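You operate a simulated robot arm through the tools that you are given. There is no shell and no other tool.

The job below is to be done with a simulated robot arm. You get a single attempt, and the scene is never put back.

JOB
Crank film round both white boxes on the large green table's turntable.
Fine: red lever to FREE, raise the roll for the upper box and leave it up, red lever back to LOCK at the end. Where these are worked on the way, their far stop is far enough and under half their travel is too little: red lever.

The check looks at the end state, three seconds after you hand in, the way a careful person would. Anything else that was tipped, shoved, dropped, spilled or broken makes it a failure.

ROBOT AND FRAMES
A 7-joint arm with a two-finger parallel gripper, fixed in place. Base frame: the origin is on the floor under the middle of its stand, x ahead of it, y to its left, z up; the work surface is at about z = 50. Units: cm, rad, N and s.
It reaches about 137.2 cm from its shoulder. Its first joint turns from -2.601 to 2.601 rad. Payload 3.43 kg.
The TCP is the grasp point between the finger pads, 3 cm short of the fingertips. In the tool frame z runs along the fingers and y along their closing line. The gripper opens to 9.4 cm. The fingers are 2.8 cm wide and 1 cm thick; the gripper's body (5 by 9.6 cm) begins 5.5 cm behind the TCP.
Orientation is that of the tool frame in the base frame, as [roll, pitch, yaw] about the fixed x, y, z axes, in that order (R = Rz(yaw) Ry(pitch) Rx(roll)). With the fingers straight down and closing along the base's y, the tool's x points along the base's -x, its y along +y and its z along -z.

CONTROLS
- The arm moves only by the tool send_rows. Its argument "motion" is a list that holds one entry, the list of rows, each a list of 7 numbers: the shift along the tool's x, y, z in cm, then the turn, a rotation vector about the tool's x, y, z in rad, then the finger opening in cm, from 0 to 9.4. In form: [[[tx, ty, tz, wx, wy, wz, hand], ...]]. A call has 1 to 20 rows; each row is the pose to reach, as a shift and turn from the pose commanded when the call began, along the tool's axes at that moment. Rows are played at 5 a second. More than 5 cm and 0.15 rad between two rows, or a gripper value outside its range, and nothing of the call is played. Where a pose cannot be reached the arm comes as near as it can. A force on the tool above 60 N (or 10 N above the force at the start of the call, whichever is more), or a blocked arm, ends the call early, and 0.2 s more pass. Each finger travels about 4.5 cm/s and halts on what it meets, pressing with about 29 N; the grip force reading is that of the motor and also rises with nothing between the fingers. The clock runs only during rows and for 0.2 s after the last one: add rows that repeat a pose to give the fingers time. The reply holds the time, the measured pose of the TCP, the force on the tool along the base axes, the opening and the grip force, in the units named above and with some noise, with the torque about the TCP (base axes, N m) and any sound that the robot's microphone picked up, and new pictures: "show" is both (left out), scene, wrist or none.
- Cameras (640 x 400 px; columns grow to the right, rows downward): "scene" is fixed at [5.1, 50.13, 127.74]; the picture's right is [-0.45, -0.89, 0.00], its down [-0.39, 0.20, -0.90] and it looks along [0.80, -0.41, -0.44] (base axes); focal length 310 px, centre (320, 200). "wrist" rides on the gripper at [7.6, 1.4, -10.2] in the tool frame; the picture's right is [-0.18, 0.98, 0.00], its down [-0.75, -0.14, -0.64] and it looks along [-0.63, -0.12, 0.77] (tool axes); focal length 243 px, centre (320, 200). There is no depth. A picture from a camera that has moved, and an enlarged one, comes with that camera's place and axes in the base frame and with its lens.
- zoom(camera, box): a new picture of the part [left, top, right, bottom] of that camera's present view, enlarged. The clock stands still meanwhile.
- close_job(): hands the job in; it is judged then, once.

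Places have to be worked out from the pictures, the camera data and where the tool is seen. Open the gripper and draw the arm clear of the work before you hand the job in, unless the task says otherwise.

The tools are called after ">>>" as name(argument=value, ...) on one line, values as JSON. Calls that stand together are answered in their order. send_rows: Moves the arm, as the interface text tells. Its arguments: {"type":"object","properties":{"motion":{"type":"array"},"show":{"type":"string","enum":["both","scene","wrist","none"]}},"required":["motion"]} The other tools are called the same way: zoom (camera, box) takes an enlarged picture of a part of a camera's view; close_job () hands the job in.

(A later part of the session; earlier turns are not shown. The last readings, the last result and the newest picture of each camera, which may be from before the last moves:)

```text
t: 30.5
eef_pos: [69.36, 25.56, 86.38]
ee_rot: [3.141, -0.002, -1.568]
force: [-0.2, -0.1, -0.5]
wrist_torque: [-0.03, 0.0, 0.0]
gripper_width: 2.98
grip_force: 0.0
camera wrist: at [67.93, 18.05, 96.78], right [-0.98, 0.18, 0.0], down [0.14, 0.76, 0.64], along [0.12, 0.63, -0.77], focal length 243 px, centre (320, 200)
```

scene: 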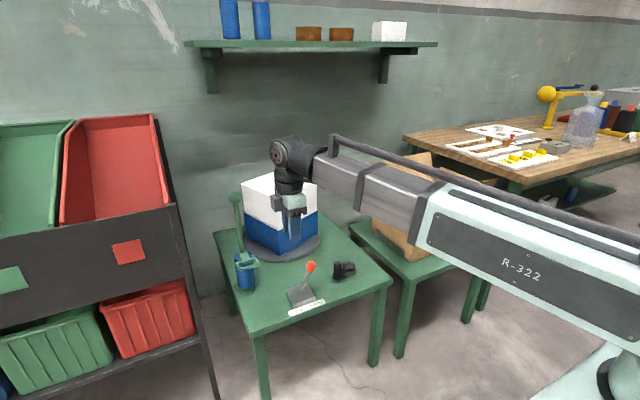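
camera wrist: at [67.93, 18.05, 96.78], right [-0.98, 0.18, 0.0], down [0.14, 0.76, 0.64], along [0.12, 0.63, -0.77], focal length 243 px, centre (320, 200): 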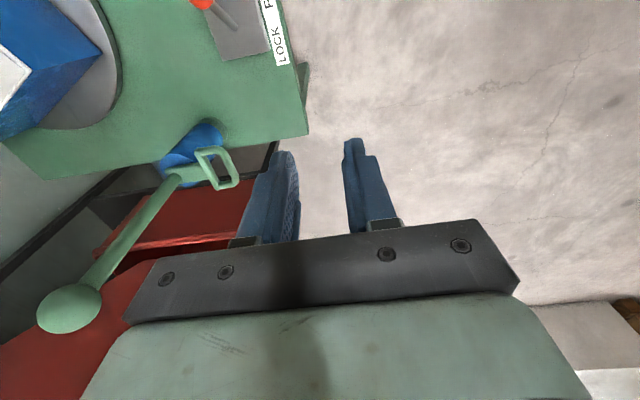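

The tool is turned as planned. I enlarge the loop in the wrist view to refine its position before tilting.

>>> zoom(camera="wrist", box=[140, 110, 260, 200])

>>> zoom(camera="scene", box=[220, 180, 280, 300])

```text
4.44 times, centred on (200, 155) of wrist
camera zoom: at [67.93, 18.05, 96.78], right [-0.98, 0.18, 0.0], down [0.14, 0.76, 0.64], along [0.12, 0.63, -0.77], focal length 1078 px, centre (853, 400)
```

zoom: 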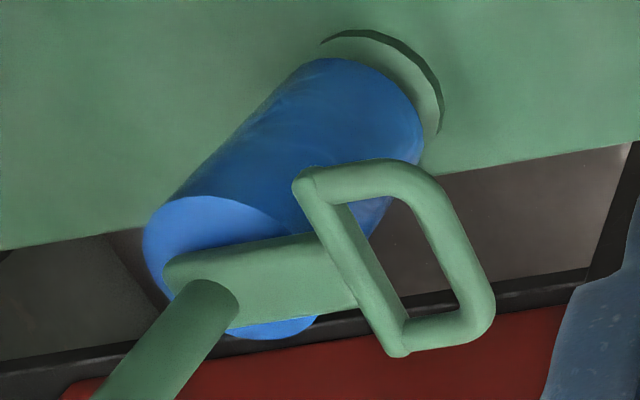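

```text
3.33 times, centred on (250, 240) of scene
camera zoom: at [5.1, 50.13, 127.74], right [-0.45, -0.89, 0.0], down [-0.39, 0.2, -0.9], along [0.8, -0.41, -0.44], focal length 1034 px, centre (553, 67)
```

zoom: 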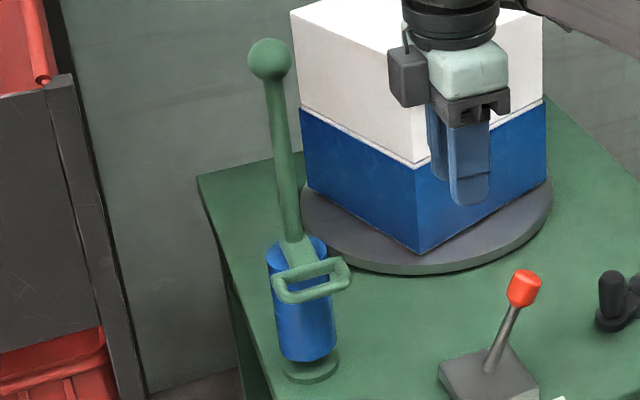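

The loop's outer bar is at x≈84.2, y≈31–37.5, z≈66.4. I shift to y≈34.4 and tilt the tool 60° forward, staying high and well short of the post.

>>> send_rows(motion=[[[-1.1, 0, 0, 0.131, 0, 0, 3], [-2.2, 0, 0, 0.262, 0, 0, 3], [-3.3, 0, 0, 0.393, 0, 0, 3], [-4.4, 0, 0, 0.524, 0, 0, 3], [-5.5, 0, 0, 0.654, 0, 0, 3], [-6.6, 0, 0, 0.785, 0, 0, 3], [-7.7, 0, 0, 0.916, 0, 0, 3], [-8.8, 0, 0, 1.047, 0, 0, 3], [-8.8, 0, 0, 1.047, 0, 0, 3]]])

```text
t: 32.5
eef_pos: [69.16, 34.34, 86.56]
ee_rot: [-2.092, -0.003, -1.569]
force: [0.7, -0.4, 0.1]
wrist_torque: [-0.01, -0.05, 0.01]
gripper_width: 3.02
grip_force: 0.0
camera wrist: at [59.62, 26.81, 90.44], right [-0.49, 0.18, -0.85], down [-0.49, 0.75, 0.44], along [0.72, 0.63, -0.28], focal length 243 px, centre (320, 200)
```

scene: 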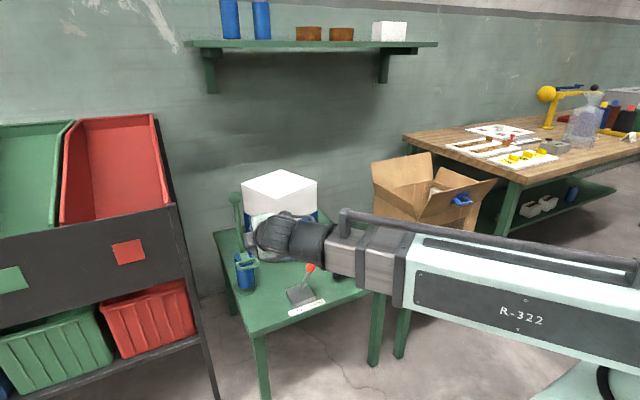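
wrist: 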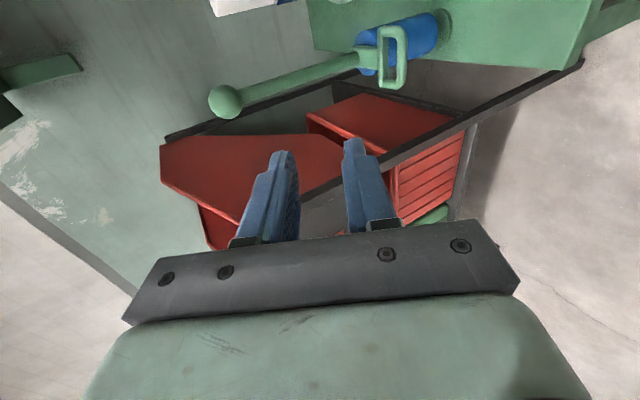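

The tool now points forward and 30° below level, in line with the loop. I move to a pre-grasp point 8 cm short of the loop along the finger axis.

>>> send_rows(motion=[[[0, 2, 2.7, 0, 0, 0, 3], [0, 4, 5.4, 0, 0, 0, 3], [0, 6, 8.1, 0, 0, 0, 3], [0, 8, 10.9, 0, 0, 0, 3], [-0.06, 9.97, 13.57, 0, 0, 0, 3], [-0.06, 9.97, 13.57, 0, 0, 0, 3]]])

>>> zoom(camera="scene", box=[210, 180, 310, 300])

>>> zoom(camera="wrist", box=[220, 40, 480, 240])

```text
t: 33.9
eef_pos: [75.78, 34.63, 71.09]
ee_rot: [-2.094, -0.002, -1.569]
force: [0.4, -0.2, -0.6]
wrist_torque: [0.01, -0.01, -0.03]
gripper_width: 3.01
grip_force: 0.0
camera wrist: at [66.29, 26.98, 75.0], right [-0.49, 0.18, -0.85], down [-0.49, 0.75, 0.44], along [0.72, 0.63, -0.28], focal length 243 px, centre (320, 200)
```

scene: 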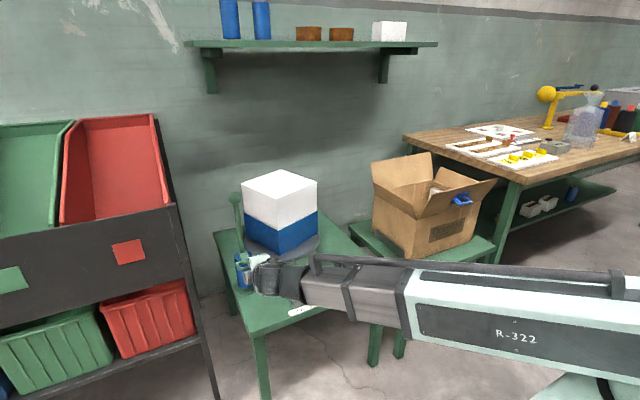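
wrist: 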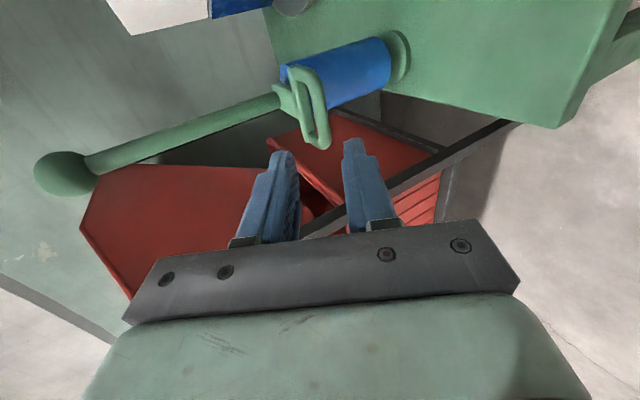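

```text
3.33 times, centred on (260, 240) of scene
camera zoom: at [5.1, 50.13, 127.74], right [-0.45, -0.89, 0.0], down [-0.39, 0.2, -0.9], along [0.8, -0.41, -0.44], focal length 1034 px, centre (520, 67)
```

zoom: 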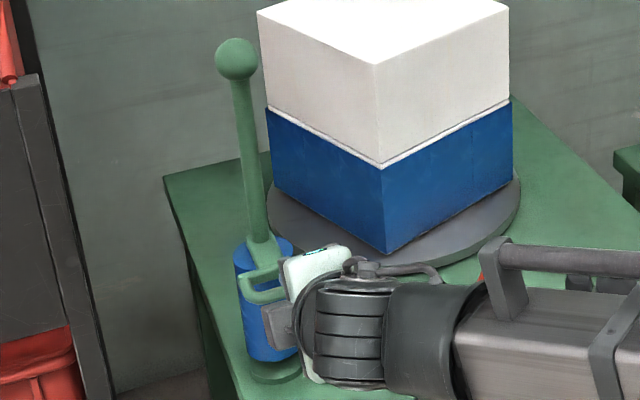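

```text
2.00 times, centred on (350, 140) of wrist
camera zoom: at [66.29, 26.98, 75.0], right [-0.49, 0.18, -0.85], down [-0.49, 0.75, 0.44], along [0.72, 0.63, -0.28], focal length 485 px, centre (260, 320)
```

zoom: 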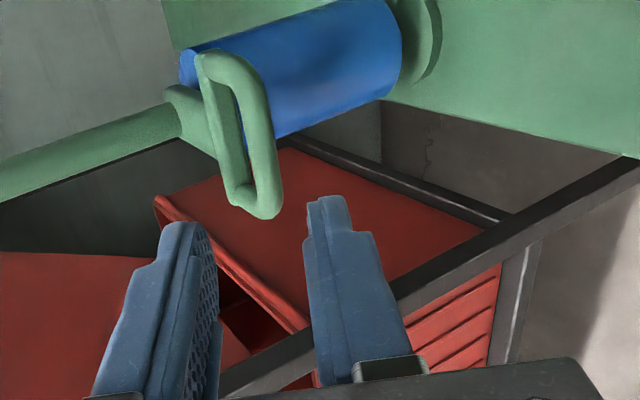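

The loop's outer bar lies right between the fingers in the wrist view (column 258 of 260). I advance 8.1 cm along the finger axis and then close on the bar.

>>> send_rows(motion=[[[0, 0, 2, 0, 0, 0, 3], [0, 0, 4, 0, 0, 0, 3], [0, 0, 6, 0, 0, 0, 3], [0, 0, 7.2, 0, 0, 0, 3], [0, 0, 8.1, 0, 0, 0, 3], [0, 0, 8.1, 0, 0, 0, 3]]])

>>> zoom(camera="wrist", box=[220, 80, 420, 240])

>>> zoom(camera="scene", box=[210, 180, 310, 300])

```text
t: 35.3
eef_pos: [82.97, 34.39, 66.95]
ee_rot: [-2.095, -0.002, -1.569]
force: [0.2, -0.7, 0.3]
wrist_torque: [0.02, 0.02, -0.01]
gripper_width: 3.0
grip_force: 0.1
camera wrist: at [73.42, 26.88, 71.0], right [-0.49, 0.18, -0.85], down [-0.49, 0.75, 0.44], along [0.72, 0.63, -0.28], focal length 243 px, centre (320, 200)
```

scene: 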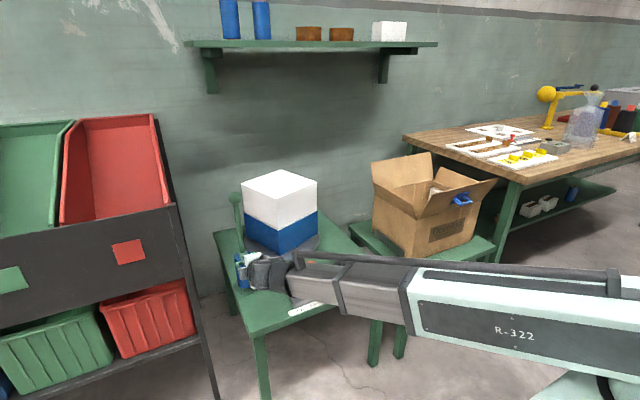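
wrist: 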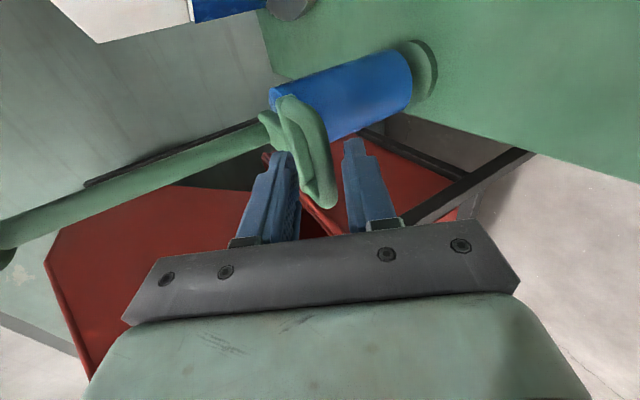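

```text
2.50 times, centred on (320, 160) of wrist
camera zoom: at [73.42, 26.88, 71.0], right [-0.49, 0.18, -0.85], down [-0.49, 0.75, 0.44], along [0.72, 0.63, -0.28], focal length 606 px, centre (320, 300)
```

zoom: 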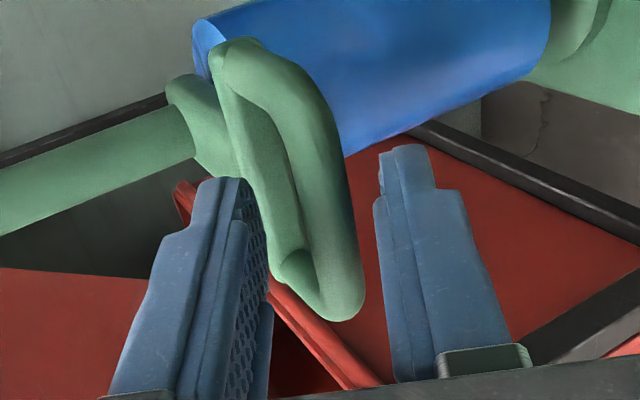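

```text
3.33 times, centred on (260, 240) of scene
camera zoom: at [5.1, 50.13, 127.74], right [-0.45, -0.89, 0.0], down [-0.39, 0.2, -0.9], along [0.8, -0.41, -0.44], focal length 1034 px, centre (520, 67)
```

zoom: 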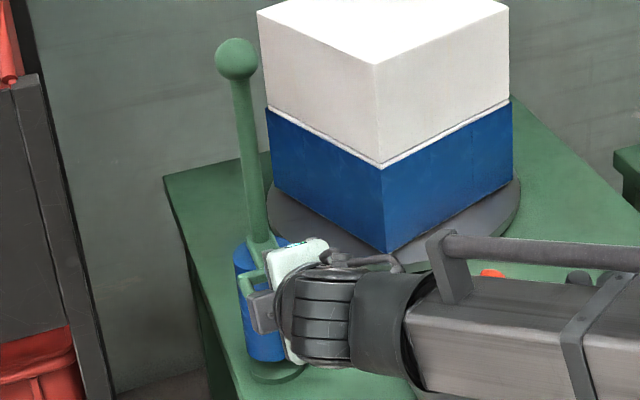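

The outer bar sits between the two fingers with no contact force. I close on it.

>>> send_rows(motion=[[[0, 0, 0, 0, 0, 0, 2], [0, 0, 0, 0, 0, 0, 1.2], [0, 0, 0, 0, 0, 0, 0.5], [0, 0, 0, 0, 0, 0, 0], [0, 0, 0, 0, 0, 0, 0]]])

>>> zoom(camera="wrist", box=[220, 80, 420, 240])

```text
t: 36.5
eef_pos: [82.8, 34.46, 67.0]
ee_rot: [-2.095, -0.005, -1.569]
force: [-18.2, 1.4, -7.7]
wrist_torque: [-0.92, 0.34, 0.31]
gripper_width: 1.15
grip_force: 44.9
camera wrist: at [73.33, 26.88, 71.02], right [-0.49, 0.18, -0.85], down [-0.49, 0.75, 0.44], along [0.72, 0.63, -0.28], focal length 243 px, centre (320, 200)
```

scene: 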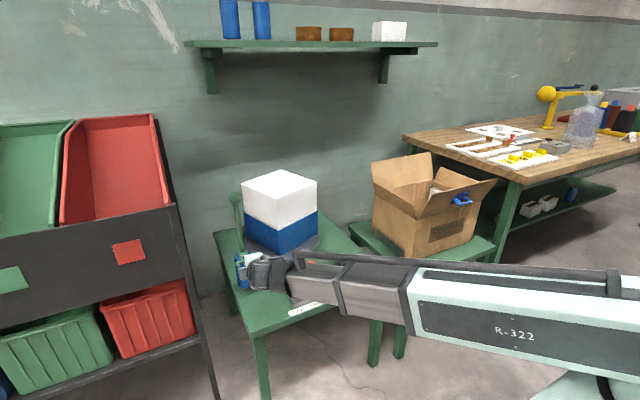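
wrist: 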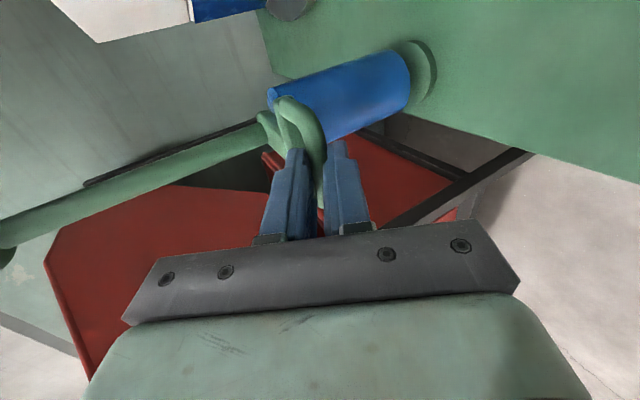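

```text
2.50 times, centred on (320, 160) of wrist
camera zoom: at [73.33, 26.88, 71.02], right [-0.49, 0.18, -0.85], down [-0.49, 0.75, 0.44], along [0.72, 0.63, -0.28], focal length 606 px, centre (320, 300)
```

zoom: 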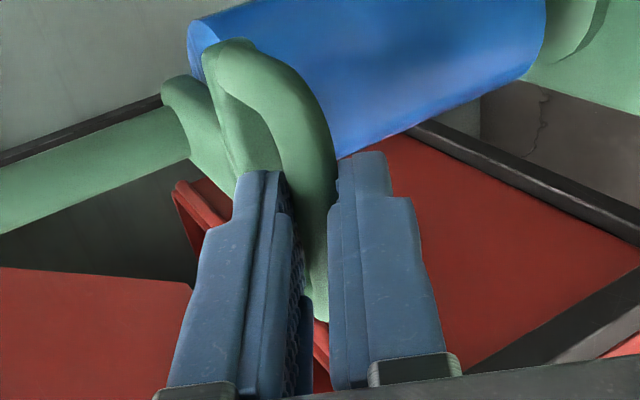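

The bar is held firmly (width 1.15, about right for the bar). The boxes measure about 12.7 cm each, so I start raising the roll straight up, first 6 cm.

>>> send_rows(motion=[[[0, -0.43, -0.25, 0, 0, 0, 0], [0, -1.08, -0.62, 0, 0, 0, 0], [0, -1.95, -1.12, 0, 0, 0, 0], [0, -2.82, -1.62, 0, 0, 0, 0], [0, -3.68, -2.12, 0, 0, 0, 0], [0, -4.55, -2.61, 0, 0, 0, 0], [0, -5.2, -2.99, 0, 0, 0, 0]]])

>>> zoom(camera="scene", box=[210, 180, 310, 300])

```text
t: 38.1
eef_pos: [82.92, 34.44, 72.94]
ee_rot: [-2.096, -0.002, -1.572]
force: [-35.5, -5.5, -8.3]
wrist_torque: [-1.25, 0.42, -0.11]
gripper_width: 1.15
grip_force: 44.6
camera wrist: at [73.33, 26.89, 76.95], right [-0.49, 0.18, -0.85], down [-0.49, 0.75, 0.44], along [0.72, 0.63, -0.28], focal length 243 px, centre (320, 200)
```

scene: 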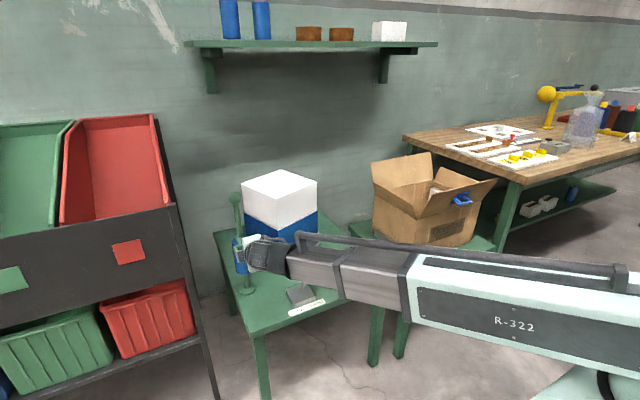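
wrist: 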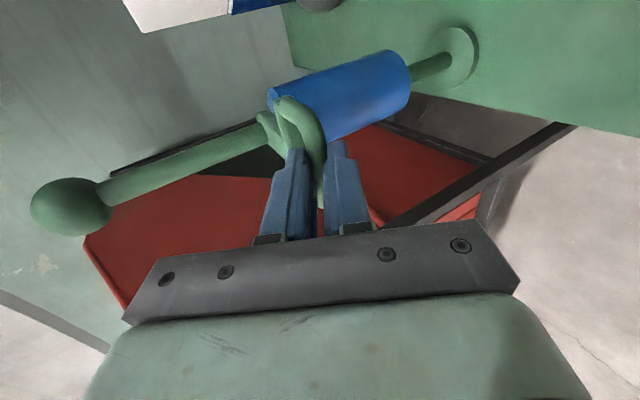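

```text
3.33 times, centred on (260, 240) of scene
camera zoom: at [5.1, 50.13, 127.74], right [-0.45, -0.89, 0.0], down [-0.39, 0.2, -0.9], along [0.8, -0.41, -0.44], focal length 1034 px, centre (520, 67)
```

zoom: 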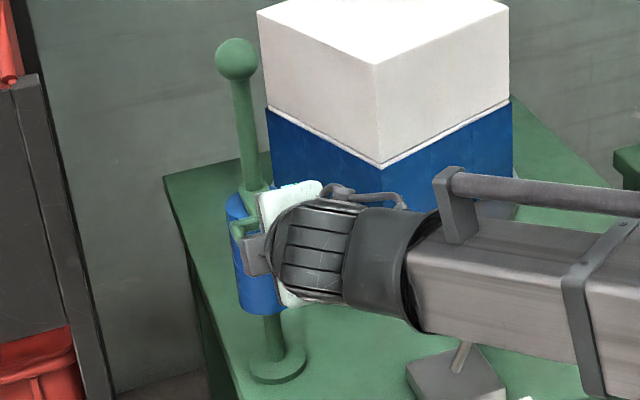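

The roll slides up nicely. I ease back 0.2 cm in x to relieve the 35 N push and raise it another 6.5 cm.

>>> send_rows(motion=[[[0, -0.6, -0.57, 0, 0, 0, 0], [0, -1.3, -0.97, 0, 0, 0, 0], [0, -2.0, -1.37, 0, 0, 0, 0], [0, -2.7, -1.77, 0, 0, 0, 0], [0, -3.4, -2.17, 0, 0, 0, 0], [0, -4.1, -2.58, 0, 0, 0, 0], [0, -4.8, -2.98, 0, 0, 0, 0], [0, -5.54, -3.41, 0, 0, 0, 0]]])

>>> zoom(camera="scene", box=[210, 180, 310, 300])

```text
t: 39.9
eef_pos: [82.87, 34.46, 79.46]
ee_rot: [-2.094, -0.003, -1.57]
force: [-14.9, 0.7, -6.8]
wrist_torque: [-1.39, 0.2, -0.35]
gripper_width: 1.13
grip_force: 45.4
camera wrist: at [73.35, 26.86, 83.47], right [-0.49, 0.18, -0.85], down [-0.49, 0.75, 0.44], along [0.72, 0.63, -0.28], focal length 243 px, centre (320, 200)
```

scene: 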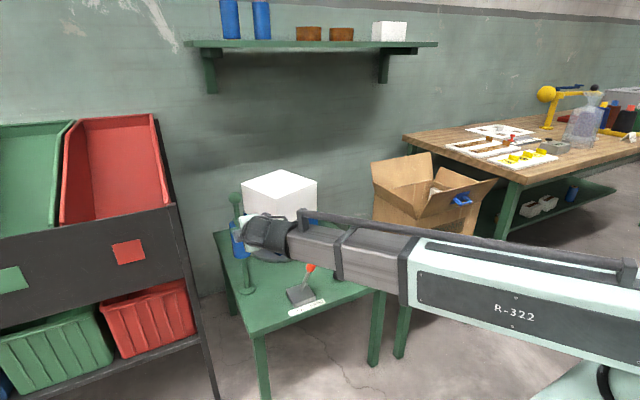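
wrist: 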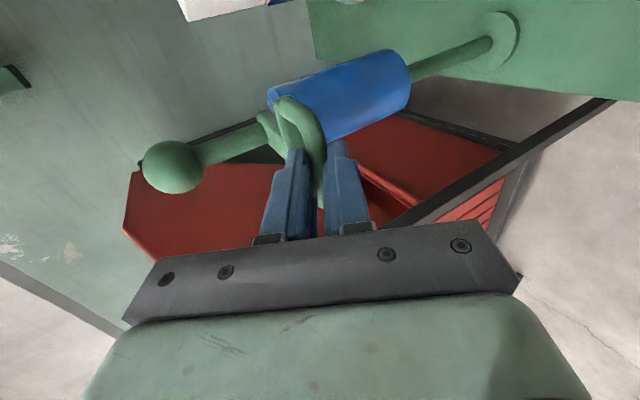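

```text
3.33 times, centred on (260, 240) of scene
camera zoom: at [5.1, 50.13, 127.74], right [-0.45, -0.89, 0.0], down [-0.39, 0.2, -0.9], along [0.8, -0.41, -0.44], focal length 1034 px, centre (520, 67)
```

zoom: 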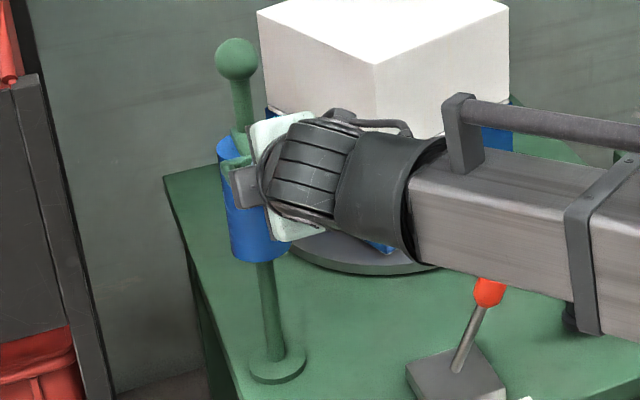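

The roll is now raised 12.5 cm, level with the upper box, and no stop has been felt. I creep up a little more to find the top stop.

>>> send_rows(motion=[[[0, -0.26, -0.15, 0, 0, 0, 0], [0, -0.52, -0.3, 0, 0, 0, 0], [0, -0.78, -0.45, 0, 0, 0, 0], [0, -1.04, -0.6, 0, 0, 0, 0], [0, -1.3, -0.75, 0, 0, 0, 0]]])

```text
t: 40.9
eef_pos: [83.01, 34.42, 79.9]
ee_rot: [-2.107, -0.003, -1.573]
force: [10.1, 2.6, -15.6]
wrist_torque: [-0.71, 0.17, 0.95]
gripper_width: 1.2
grip_force: 45.2
stopped in row 5: the force on the tool passed its limit at 66 N (the readings are from after the stop); the commanded pose is now the measured one
camera wrist: at [73.37, 26.93, 84.02], right [-0.5, 0.18, -0.85], down [-0.48, 0.76, 0.45], along [0.72, 0.63, -0.29], focal length 243 px, centre (320, 200)
```

scene: 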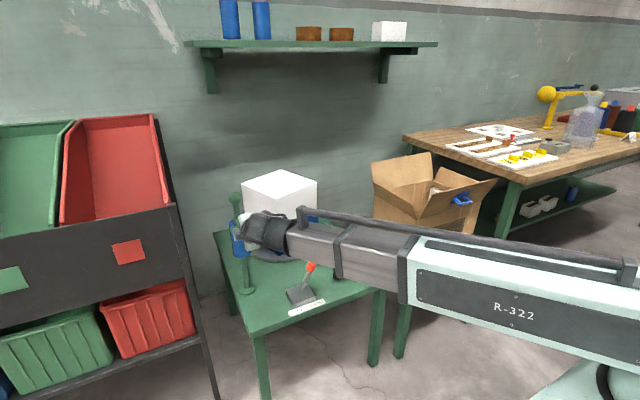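
wrist: 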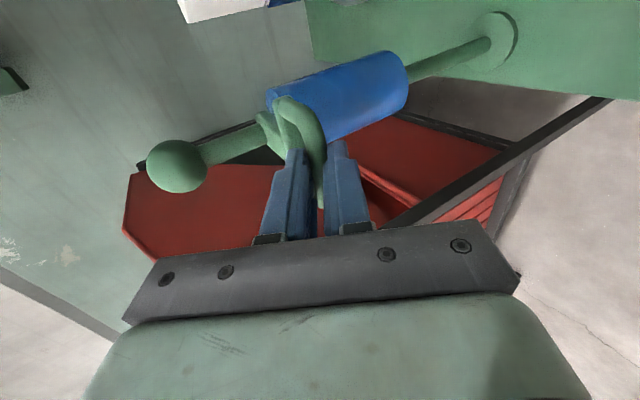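

The top stop is felt at about 12.8 cm of travel, matching the upper box. I open the fingers in place and see whether the roll stays up.

>>> send_rows(motion=[[[0, 0, 0, 0, 0, 0, 1.6], [0, 0, 0, 0, 0, 0, 2.4], [0, 0, 0, 0, 0, 0, 3], [0, 0, 0, 0, 0, 0, 3], [0, 0, 0, 0, 0, 0, 3]]])

>>> zoom(camera="wrist", box=[220, 80, 420, 240])

```text
t: 42.1
eef_pos: [82.71, 34.41, 80.18]
ee_rot: [-2.104, -0.002, -1.573]
force: [-0.6, -0.2, 0.1]
wrist_torque: [-0.02, -0.03, 0.0]
gripper_width: 3.01
grip_force: 0.0
camera wrist: at [73.24, 26.87, 84.17], right [-0.5, 0.19, -0.85], down [-0.48, 0.76, 0.45], along [0.72, 0.63, -0.29], focal length 243 px, centre (320, 200)
```

scene: 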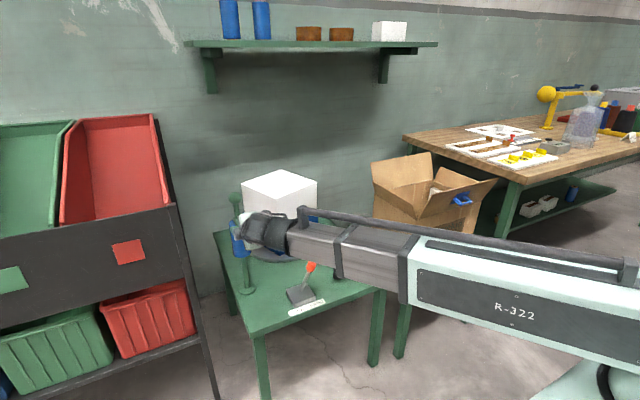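
wrist: 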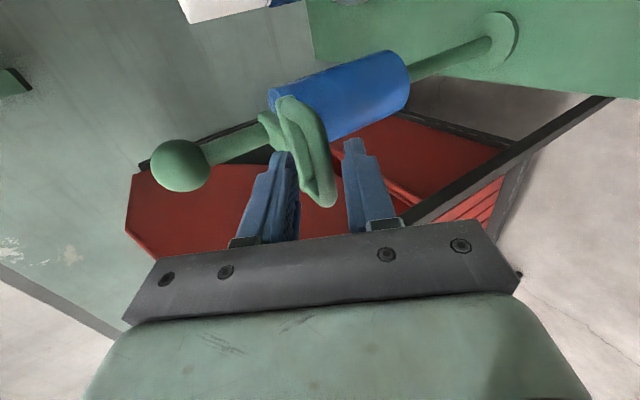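

```text
2.50 times, centred on (320, 160) of wrist
camera zoom: at [73.24, 26.87, 84.17], right [-0.5, 0.19, -0.85], down [-0.48, 0.76, 0.45], along [0.72, 0.63, -0.29], focal length 606 px, centre (320, 300)
```

zoom: 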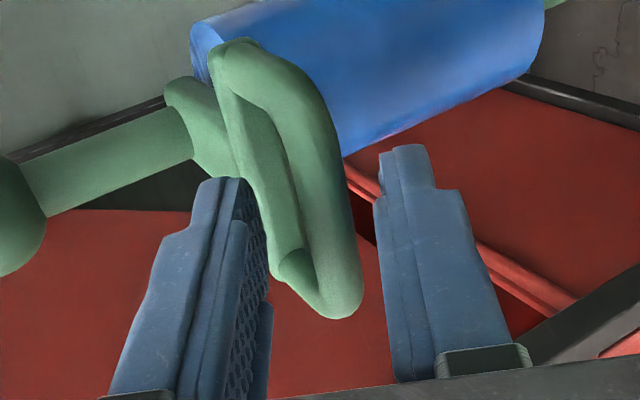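

The roll stays up by itself with the fingers clear of the bar. I retreat 12 cm along the finger axis and tilt the tool back to vertical.

>>> send_rows(motion=[[[0, 0, -2, 0, 0, 0, 3], [0, 0, -4.5, 0, 0, 0, 3], [0, 0, -7, 0, 0, 0, 3], [0, 0, -9.5, 0, 0, 0, 3], [0, 0, -12, 0, 0, 0, 3], [0, 0, -12, -0.13, 0, 0, 3], [0, 0, -12, -0.26, 0, 0, 3], [0, 0, -12, -0.39, 0, 0, 3], [0, 0, -12, -0.52, 0, 0, 3], [0, 0, -12, -0.65, 0, 0, 3], [0, 0, -12, -0.78, 0, 0, 3], [0, 0, -12, -0.91, 0, 0, 3], [0, 0, -12, -1.038, 0, 0, 3], [0, 0, -12, -1.038, 0, 0, 3]]])

>>> zoom(camera="scene", box=[200, 150, 380, 310])

```text
t: 45.1
eef_pos: [72.47, 34.37, 86.26]
ee_rot: [3.14, 0.0, -1.572]
force: [-0.7, 0.3, 0.0]
wrist_torque: [0.03, 0.0, 0.0]
gripper_width: 2.98
grip_force: 0.1
camera wrist: at [71.07, 26.88, 96.54], right [-0.98, 0.19, 0.0], down [0.15, 0.75, 0.64], along [0.12, 0.63, -0.77], focal length 243 px, centre (320, 200)
```

scene: 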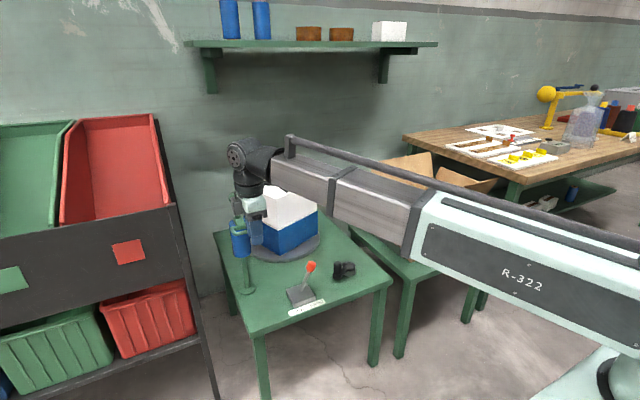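
wrist: 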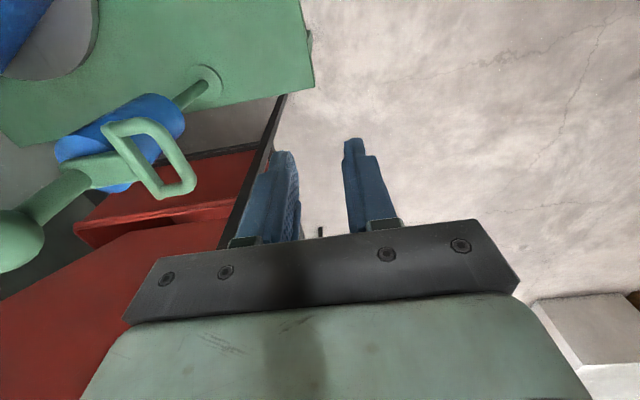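

```text
2.50 times, centred on (290, 230) of scene
camera zoom: at [5.1, 50.13, 127.74], right [-0.45, -0.89, 0.0], down [-0.39, 0.2, -0.9], along [0.8, -0.41, -0.44], focal length 776 px, centre (395, 125)
```

zoom: 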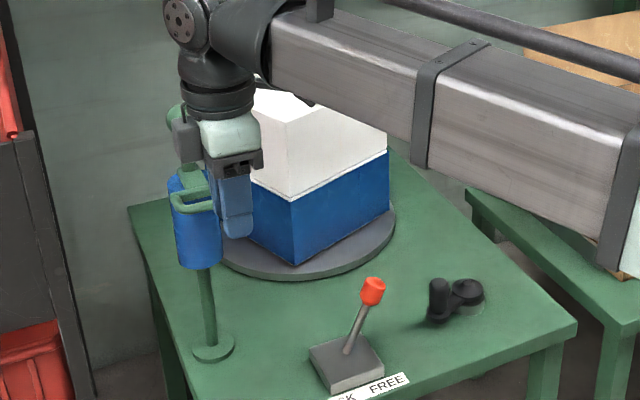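

The roll stands raised beside the upper box and the arm is clear. I turn the tool back to its first heading while moving over the crank.

>>> send_rows(motion=[[[2.7, -0.5, 0, 0, 0, 0.143, 4], [5.4, -1, 0, 0, 0, 0.286, 5], [8.1, -2, 0, 0, 0, 0.428, 6], [10.8, -3, 0, 0, 0, 0.571, 7], [13.5, -4, 0, 0, 0, 0.714, 7], [16.2, -5, 1, 0, 0, 0.857, 7], [18.9, -6, 3, 0, 0, 1.0, 7], [21.6, -7, 5, 0, 0, 1.142, 7], [24.3, -7.6, 7.5, 0, 0, 1.285, 7], [27, -8, 10, 0, 0, 1.428, 7], [29.7, -8.5, 12.5, 0, 0, 1.571, 7], [30.8, -8.5, 14, 0, 0, 1.571, 7], [30.8, -8.5, 14, 0, 0, 1.571, 7]]])

>>> zoom(camera="wrist", box=[220, 60, 440, 240])

>>> zoom(camera="scene", box=[200, 150, 380, 310])

```text
t: 47.9
eef_pos: [80.97, 3.67, 72.15]
ee_rot: [-3.141, -0.001, 3.138]
force: [-0.1, 0.1, -0.1]
wrist_torque: [0.03, -0.02, -0.02]
gripper_width: 6.99
grip_force: 0.0
camera wrist: at [73.39, 5.15, 82.49], right [0.19, 0.98, 0.0], down [0.75, -0.14, 0.64], along [0.63, -0.12, -0.77], focal length 243 px, centre (320, 200)
```

scene: 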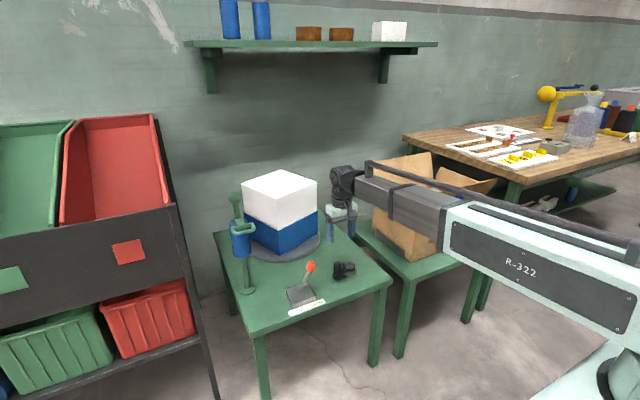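
wrist: 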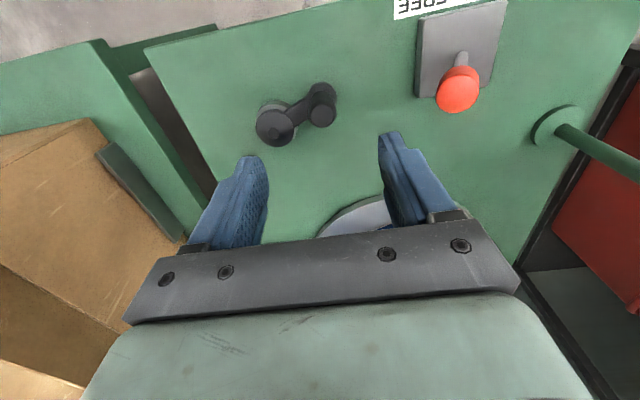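

```text
2.22 times, centred on (330, 150) of wrist
camera zoom: at [73.39, 5.15, 82.49], right [0.19, 0.98, 0.0], down [0.75, -0.14, 0.64], along [0.63, -0.12, -0.77], focal length 539 px, centre (298, 311)
```

zoom: 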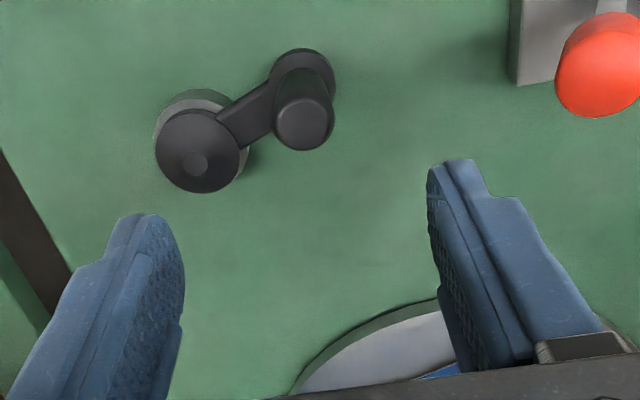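

```text
2.50 times, centred on (290, 230) of scene
camera zoom: at [5.1, 50.13, 127.74], right [-0.45, -0.89, 0.0], down [-0.39, 0.2, -0.9], along [0.8, -0.41, -0.44], focal length 776 px, centre (395, 125)
```

zoom: 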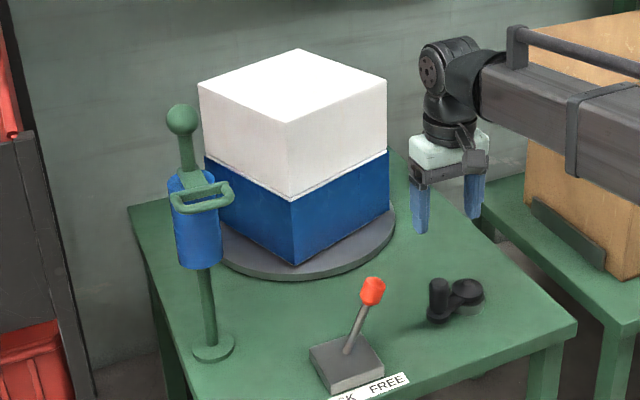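

The roll is up, the lever still at FREE, and the handle is at about (82.3, 3.6). I descend around it with a modest opening and grip it again.

>>> send_rows(motion=[[[-0.6, 0, 3, 0, 0, 0, 6], [-1.33, -0.05, 6, 0, 0, 0, 5.5], [-1.33, -0.05, 9, 0, 0, 0, 5.5], [-1.33, -0.05, 12, 0, 0, 0, 5.5], [-1.33, -0.05, 14, 0, 0, 0, 5.5], [-1.33, -0.05, 15.3, 0, 0, 0, 5.5], [-1.33, -0.05, 15.3, 0, 0, 0, 4], [-1.33, -0.05, 15.3, 0, 0, 0, 2.5], [-1.33, -0.05, 15.3, 0, 0, 0, 1], [-1.33, -0.05, 15.3, 0, 0, 0, 0], [-1.33, -0.05, 15.3, 0, 0, 0, 0]]])

```text
t: 50.3
eef_pos: [82.21, 3.55, 56.92]
ee_rot: [-3.138, -0.001, 3.139]
force: [5.6, -10.7, -4.6]
wrist_torque: [0.07, -0.16, -0.01]
gripper_width: 2.97
grip_force: 44.9
camera wrist: at [74.63, 5.08, 67.26], right [0.19, 0.98, 0.0], down [0.75, -0.14, 0.64], along [0.63, -0.12, -0.77], focal length 243 px, centre (320, 200)
```

scene: 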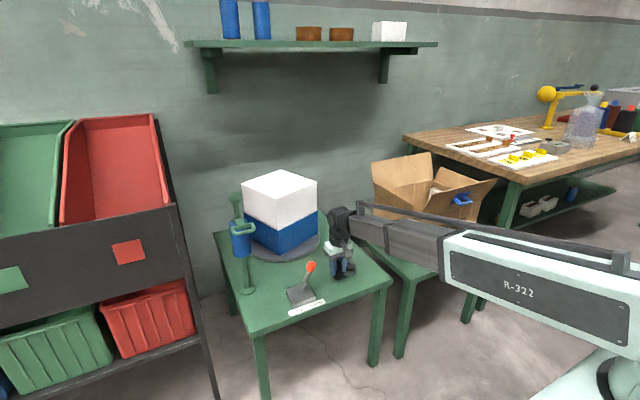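
wrist: 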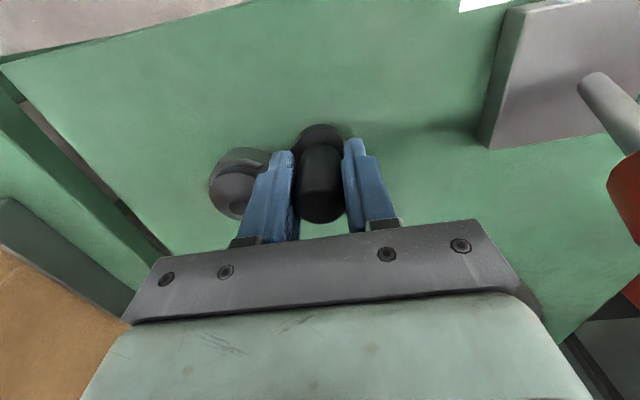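

The handle is gripped at (82.2, 3.55). I crank clockwise again on the circle about (84.8, -3.0) with radius 7, through the next 130°.

>>> send_rows(motion=[[[-1.41, 0.31, 0, 0, 0, 0, 0], [-2.87, 0.39, 0, 0, 0, 0, 0], [-4.31, 0.16, 0, 0, 0, 0, 0], [-5.68, -0.36, 0, 0, 0, 0, 0], [-6.91, -1.16, 0, 0, 0, 0, 0], [-7.94, -2.19, 0, 0, 0, 0, 0], [-8.74, -3.42, 0, 0, 0, 0, 0], [-9.26, -4.79, 0, 0, 0, 0, 0], [-9.49, -6.23, 0, 0, 0, 0, 0], [-9.41, -7.69, 0, 0, 0, 0, 0], [-9.04, -9.11, 0, 0, 0, 0, 0]]])

>>> zoom(camera="scene", box=[200, 150, 380, 310])

```text
t: 52.7
eef_pos: [91.17, -5.71, 56.95]
ee_rot: [-3.138, 0.001, 3.139]
force: [13.8, -5.7, 6.1]
wrist_torque: [-0.42, -0.7, -0.06]
gripper_width: 2.94
grip_force: 45.2
camera wrist: at [83.64, -4.18, 67.25], right [0.19, 0.98, 0.0], down [0.75, -0.14, 0.64], along [0.63, -0.12, -0.77], focal length 243 px, centre (320, 200)
```

scene: 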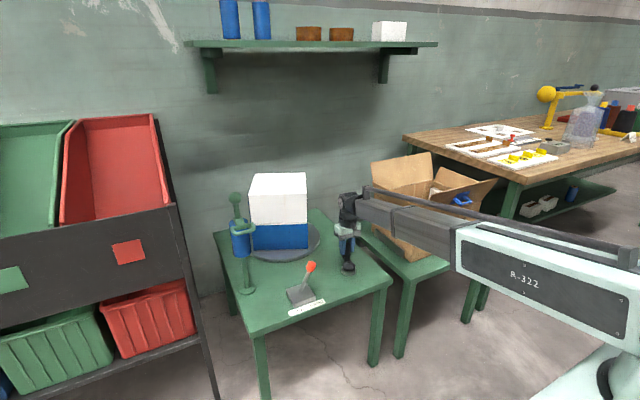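
wrist: 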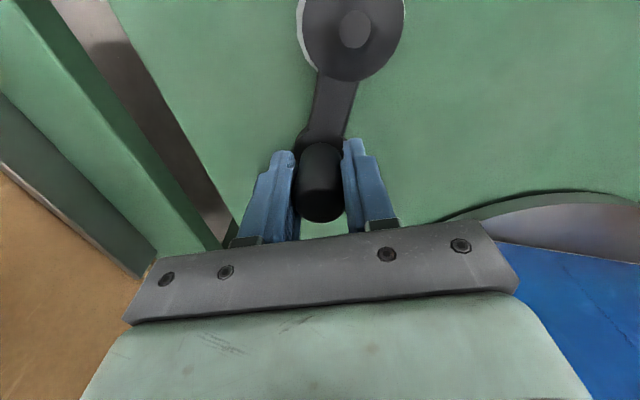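

```text
2.50 times, centred on (290, 230) of scene
camera zoom: at [5.1, 50.13, 127.74], right [-0.45, -0.89, 0.0], down [-0.39, 0.2, -0.9], along [0.8, -0.41, -0.44], focal length 776 px, centre (395, 125)
```

zoom: 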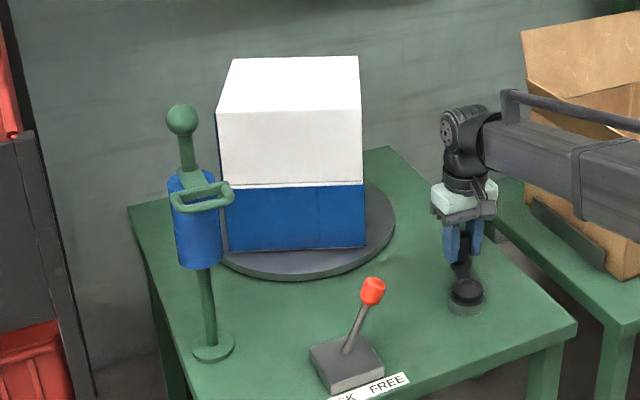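

Forces stay low and film is starting on the upper box's left side. I continue another 120°.

>>> send_rows(motion=[[[0.67, -1.3, 0, 0, 0, 0, 0], [1.59, -2.44, 0, 0, 0, 0, 0], [2.73, -3.36, 0, 0, 0, 0, 0], [4.03, -4.03, 0, 0, 0, 0, 0], [5.45, -4.4, 0, 0, 0, 0, 0], [6.91, -4.48, 0, 0, 0, 0, 0], [8.35, -4.25, 0, 0, 0, 0, 0], [9.72, -3.73, 0, 0, 0, 0, 0], [10.95, -2.93, 0, 0, 0, 0, 0], [11.98, -1.9, 0, 0, 0, 0, 0]]])

>>> zoom(camera="scene", box=[200, 150, 380, 310])

```text
t: 54.9
eef_pos: [79.28, -7.38, 56.9]
ee_rot: [3.141, 0.001, 3.139]
force: [18.1, 16.2, 3.3]
wrist_torque: [-0.06, 0.15, 0.03]
gripper_width: 2.92
grip_force: 44.7
camera wrist: at [71.77, -5.91, 67.23], right [0.19, 0.98, 0.0], down [0.75, -0.14, 0.64], along [0.63, -0.12, -0.77], focal length 243 px, centre (320, 200)
```

scene: 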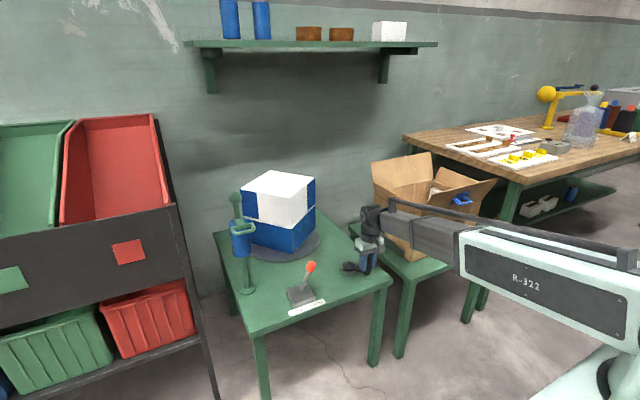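
wrist: 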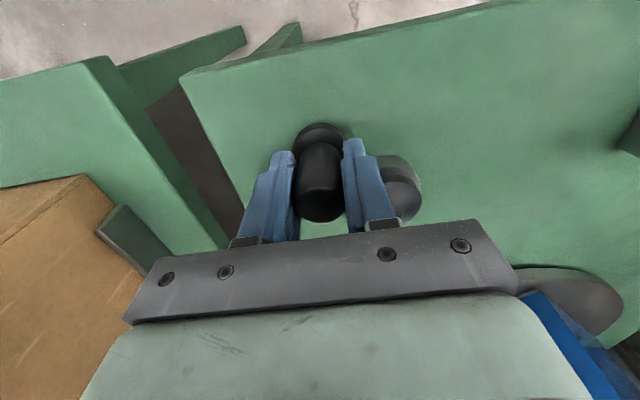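

```text
2.50 times, centred on (290, 230) of scene
camera zoom: at [5.1, 50.13, 127.74], right [-0.45, -0.89, 0.0], down [-0.39, 0.2, -0.9], along [0.8, -0.41, -0.44], focal length 776 px, centre (395, 125)
```

zoom: 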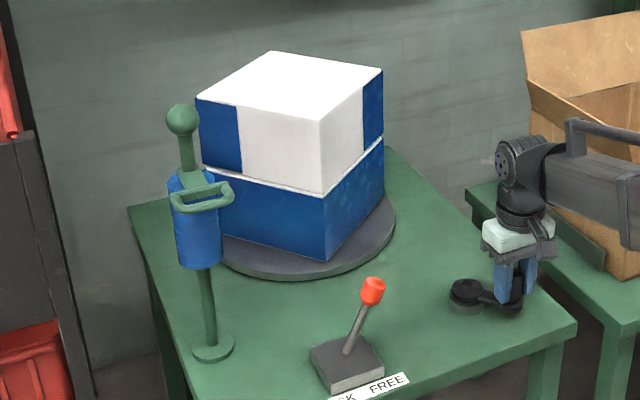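

The upper box is now covered on the left and far right, with about 110° of white left. I continue through the full turn plus overlap.

>>> send_rows(motion=[[[0.8, 1.23, 0, 0, 0, 0, 0], [1.32, 2.6, 0, 0, 0, 0, 0], [1.55, 4.04, 0, 0, 0, 0, 0], [1.47, 5.5, 0, 0, 0, 0, 0], [1.1, 6.92, 0, 0, 0, 0, 0], [0.43, 8.22, 0, 0, 0, 0, 0], [-0.49, 9.36, 0, 0, 0, 0, 0], [-1.63, 10.28, 0, 0, 0, 0, 0], [-2.93, 10.95, 0, 0, 0, 0, 0], [-4.35, 11.32, 0, 0, 0, 0, 0], [-5.81, 11.4, 0, 0, 0, 0, 0], [-7.25, 11.17, 0, 0, 0, 0, 0]]])

>>> zoom(camera="scene", box=[200, 150, 380, 310])

```text
t: 57.5
eef_pos: [86.5, 3.65, 56.99]
ee_rot: [3.14, -0.002, 3.138]
force: [0.7, 0.3, -8.9]
wrist_torque: [0.01, 0.93, 0.0]
gripper_width: 2.92
grip_force: 45.3
camera wrist: at [79.03, 5.28, 67.28], right [0.19, 0.98, 0.0], down [0.75, -0.14, 0.64], along [0.63, -0.12, -0.77], focal length 243 px, centre (320, 200)
```

scene: 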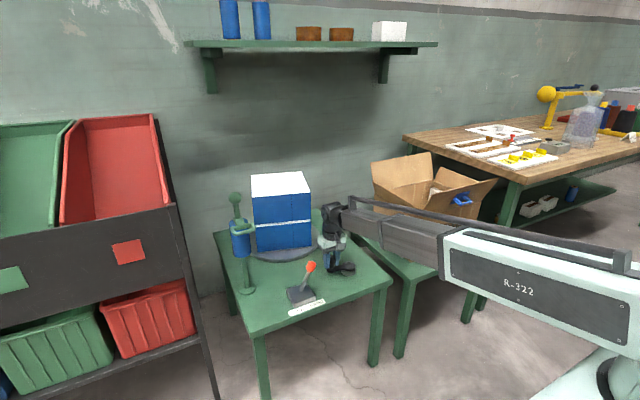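
wrist: 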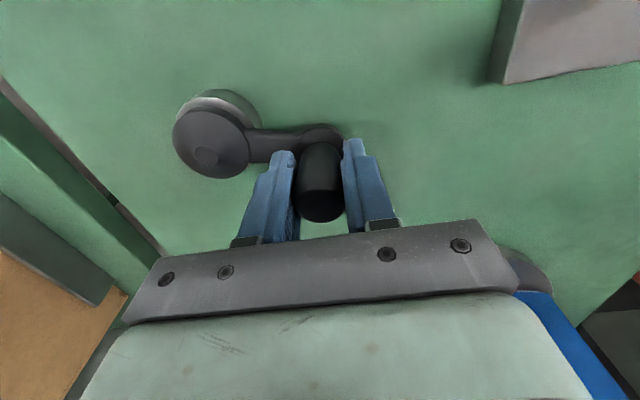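

```text
2.50 times, centred on (290, 230) of scene
camera zoom: at [5.1, 50.13, 127.74], right [-0.45, -0.89, 0.0], down [-0.39, 0.2, -0.9], along [0.8, -0.41, -0.44], focal length 776 px, centre (395, 125)
```

zoom: 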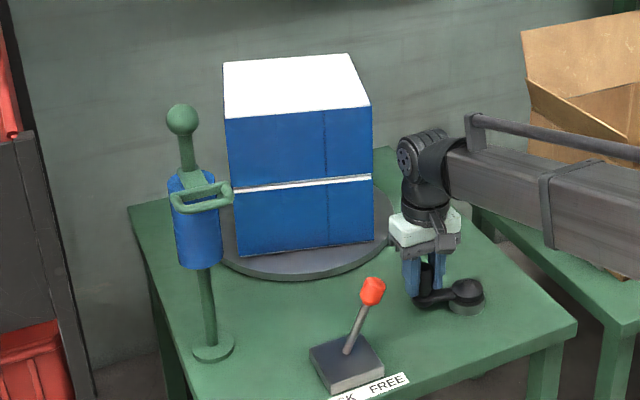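

Both boxes are now wrapped in blue, with the overlap line visible on the front face. I release the handle, rise, close the fingers and move to the -y side of the lever knob to return it to LOCK.

>>> send_rows(motion=[[[0, 0, 0, 0, 0, 0, 3.5], [0, 0, 0, 0, 0, 0, 5], [0, 0, 0, 0, 0, 0, 5.5], [0, 0, -3, 0, 0, 0, 5.5], [0, 0, -7, 0, 0, 0, 5.5], [0, 0, -11, 0, 0, 0, 5.5], [0, 0, -15, 0, 0, 0, 4], [1.5, 2, -17, 0, 0, 0, 2], [3.5, 4.5, -17, 0, 0, 0, 0], [5.8, 7, -17, 0, 0, 0, 0], [5.8, 7, -14, 0, 0, 0, 0], [5.8, 7, -14, 0, 0, 0, 0]]])

>>> zoom(camera="wrist", box=[220, 40, 460, 240])

>>> zoom(camera="scene", box=[200, 150, 380, 310])

```text
t: 60.1
eef_pos: [80.65, 10.49, 70.98]
ee_rot: [-3.14, -0.001, 3.138]
force: [0.0, -0.7, 0.3]
wrist_torque: [-0.03, 0.0, -0.01]
gripper_width: 0.01
grip_force: 28.9
camera wrist: at [73.08, 12.11, 81.23], right [0.19, 0.98, 0.0], down [0.75, -0.14, 0.64], along [0.63, -0.12, -0.77], focal length 243 px, centre (320, 200)
```

scene: 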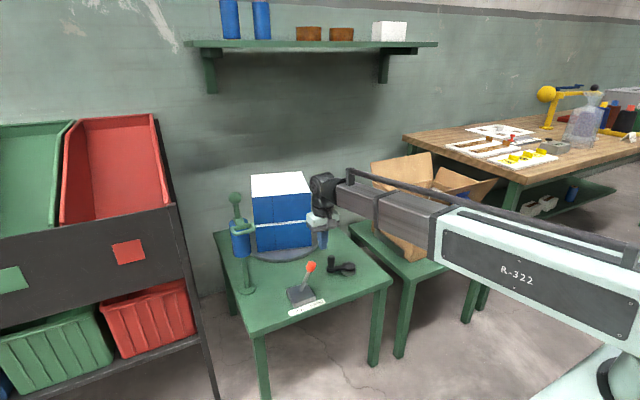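
wrist: 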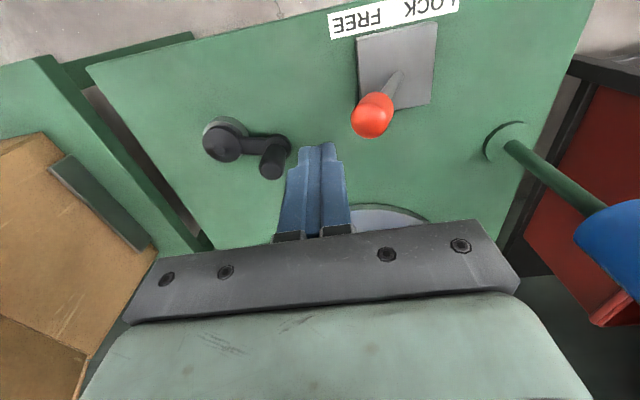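

```text
2.00 times, centred on (340, 140) of wrist
camera zoom: at [73.08, 12.11, 81.23], right [0.19, 0.98, 0.0], down [0.75, -0.14, 0.64], along [0.63, -0.12, -0.77], focal length 485 px, centre (280, 320)
```

zoom: 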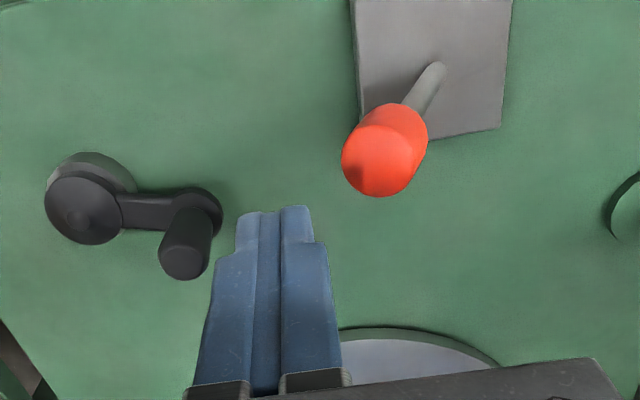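

```text
2.50 times, centred on (290, 230) of scene
camera zoom: at [5.1, 50.13, 127.74], right [-0.45, -0.89, 0.0], down [-0.39, 0.2, -0.9], along [0.8, -0.41, -0.44], focal length 776 px, centre (395, 125)
```

zoom: 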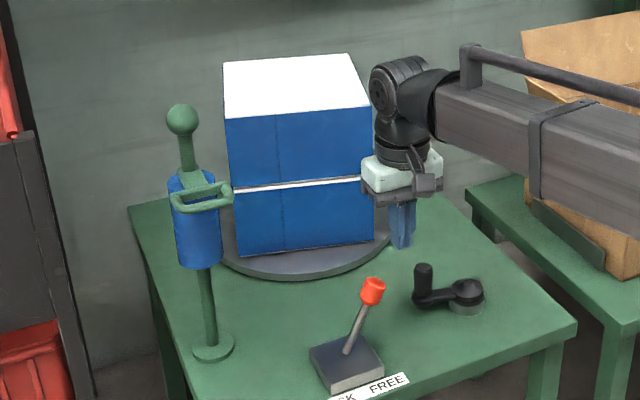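

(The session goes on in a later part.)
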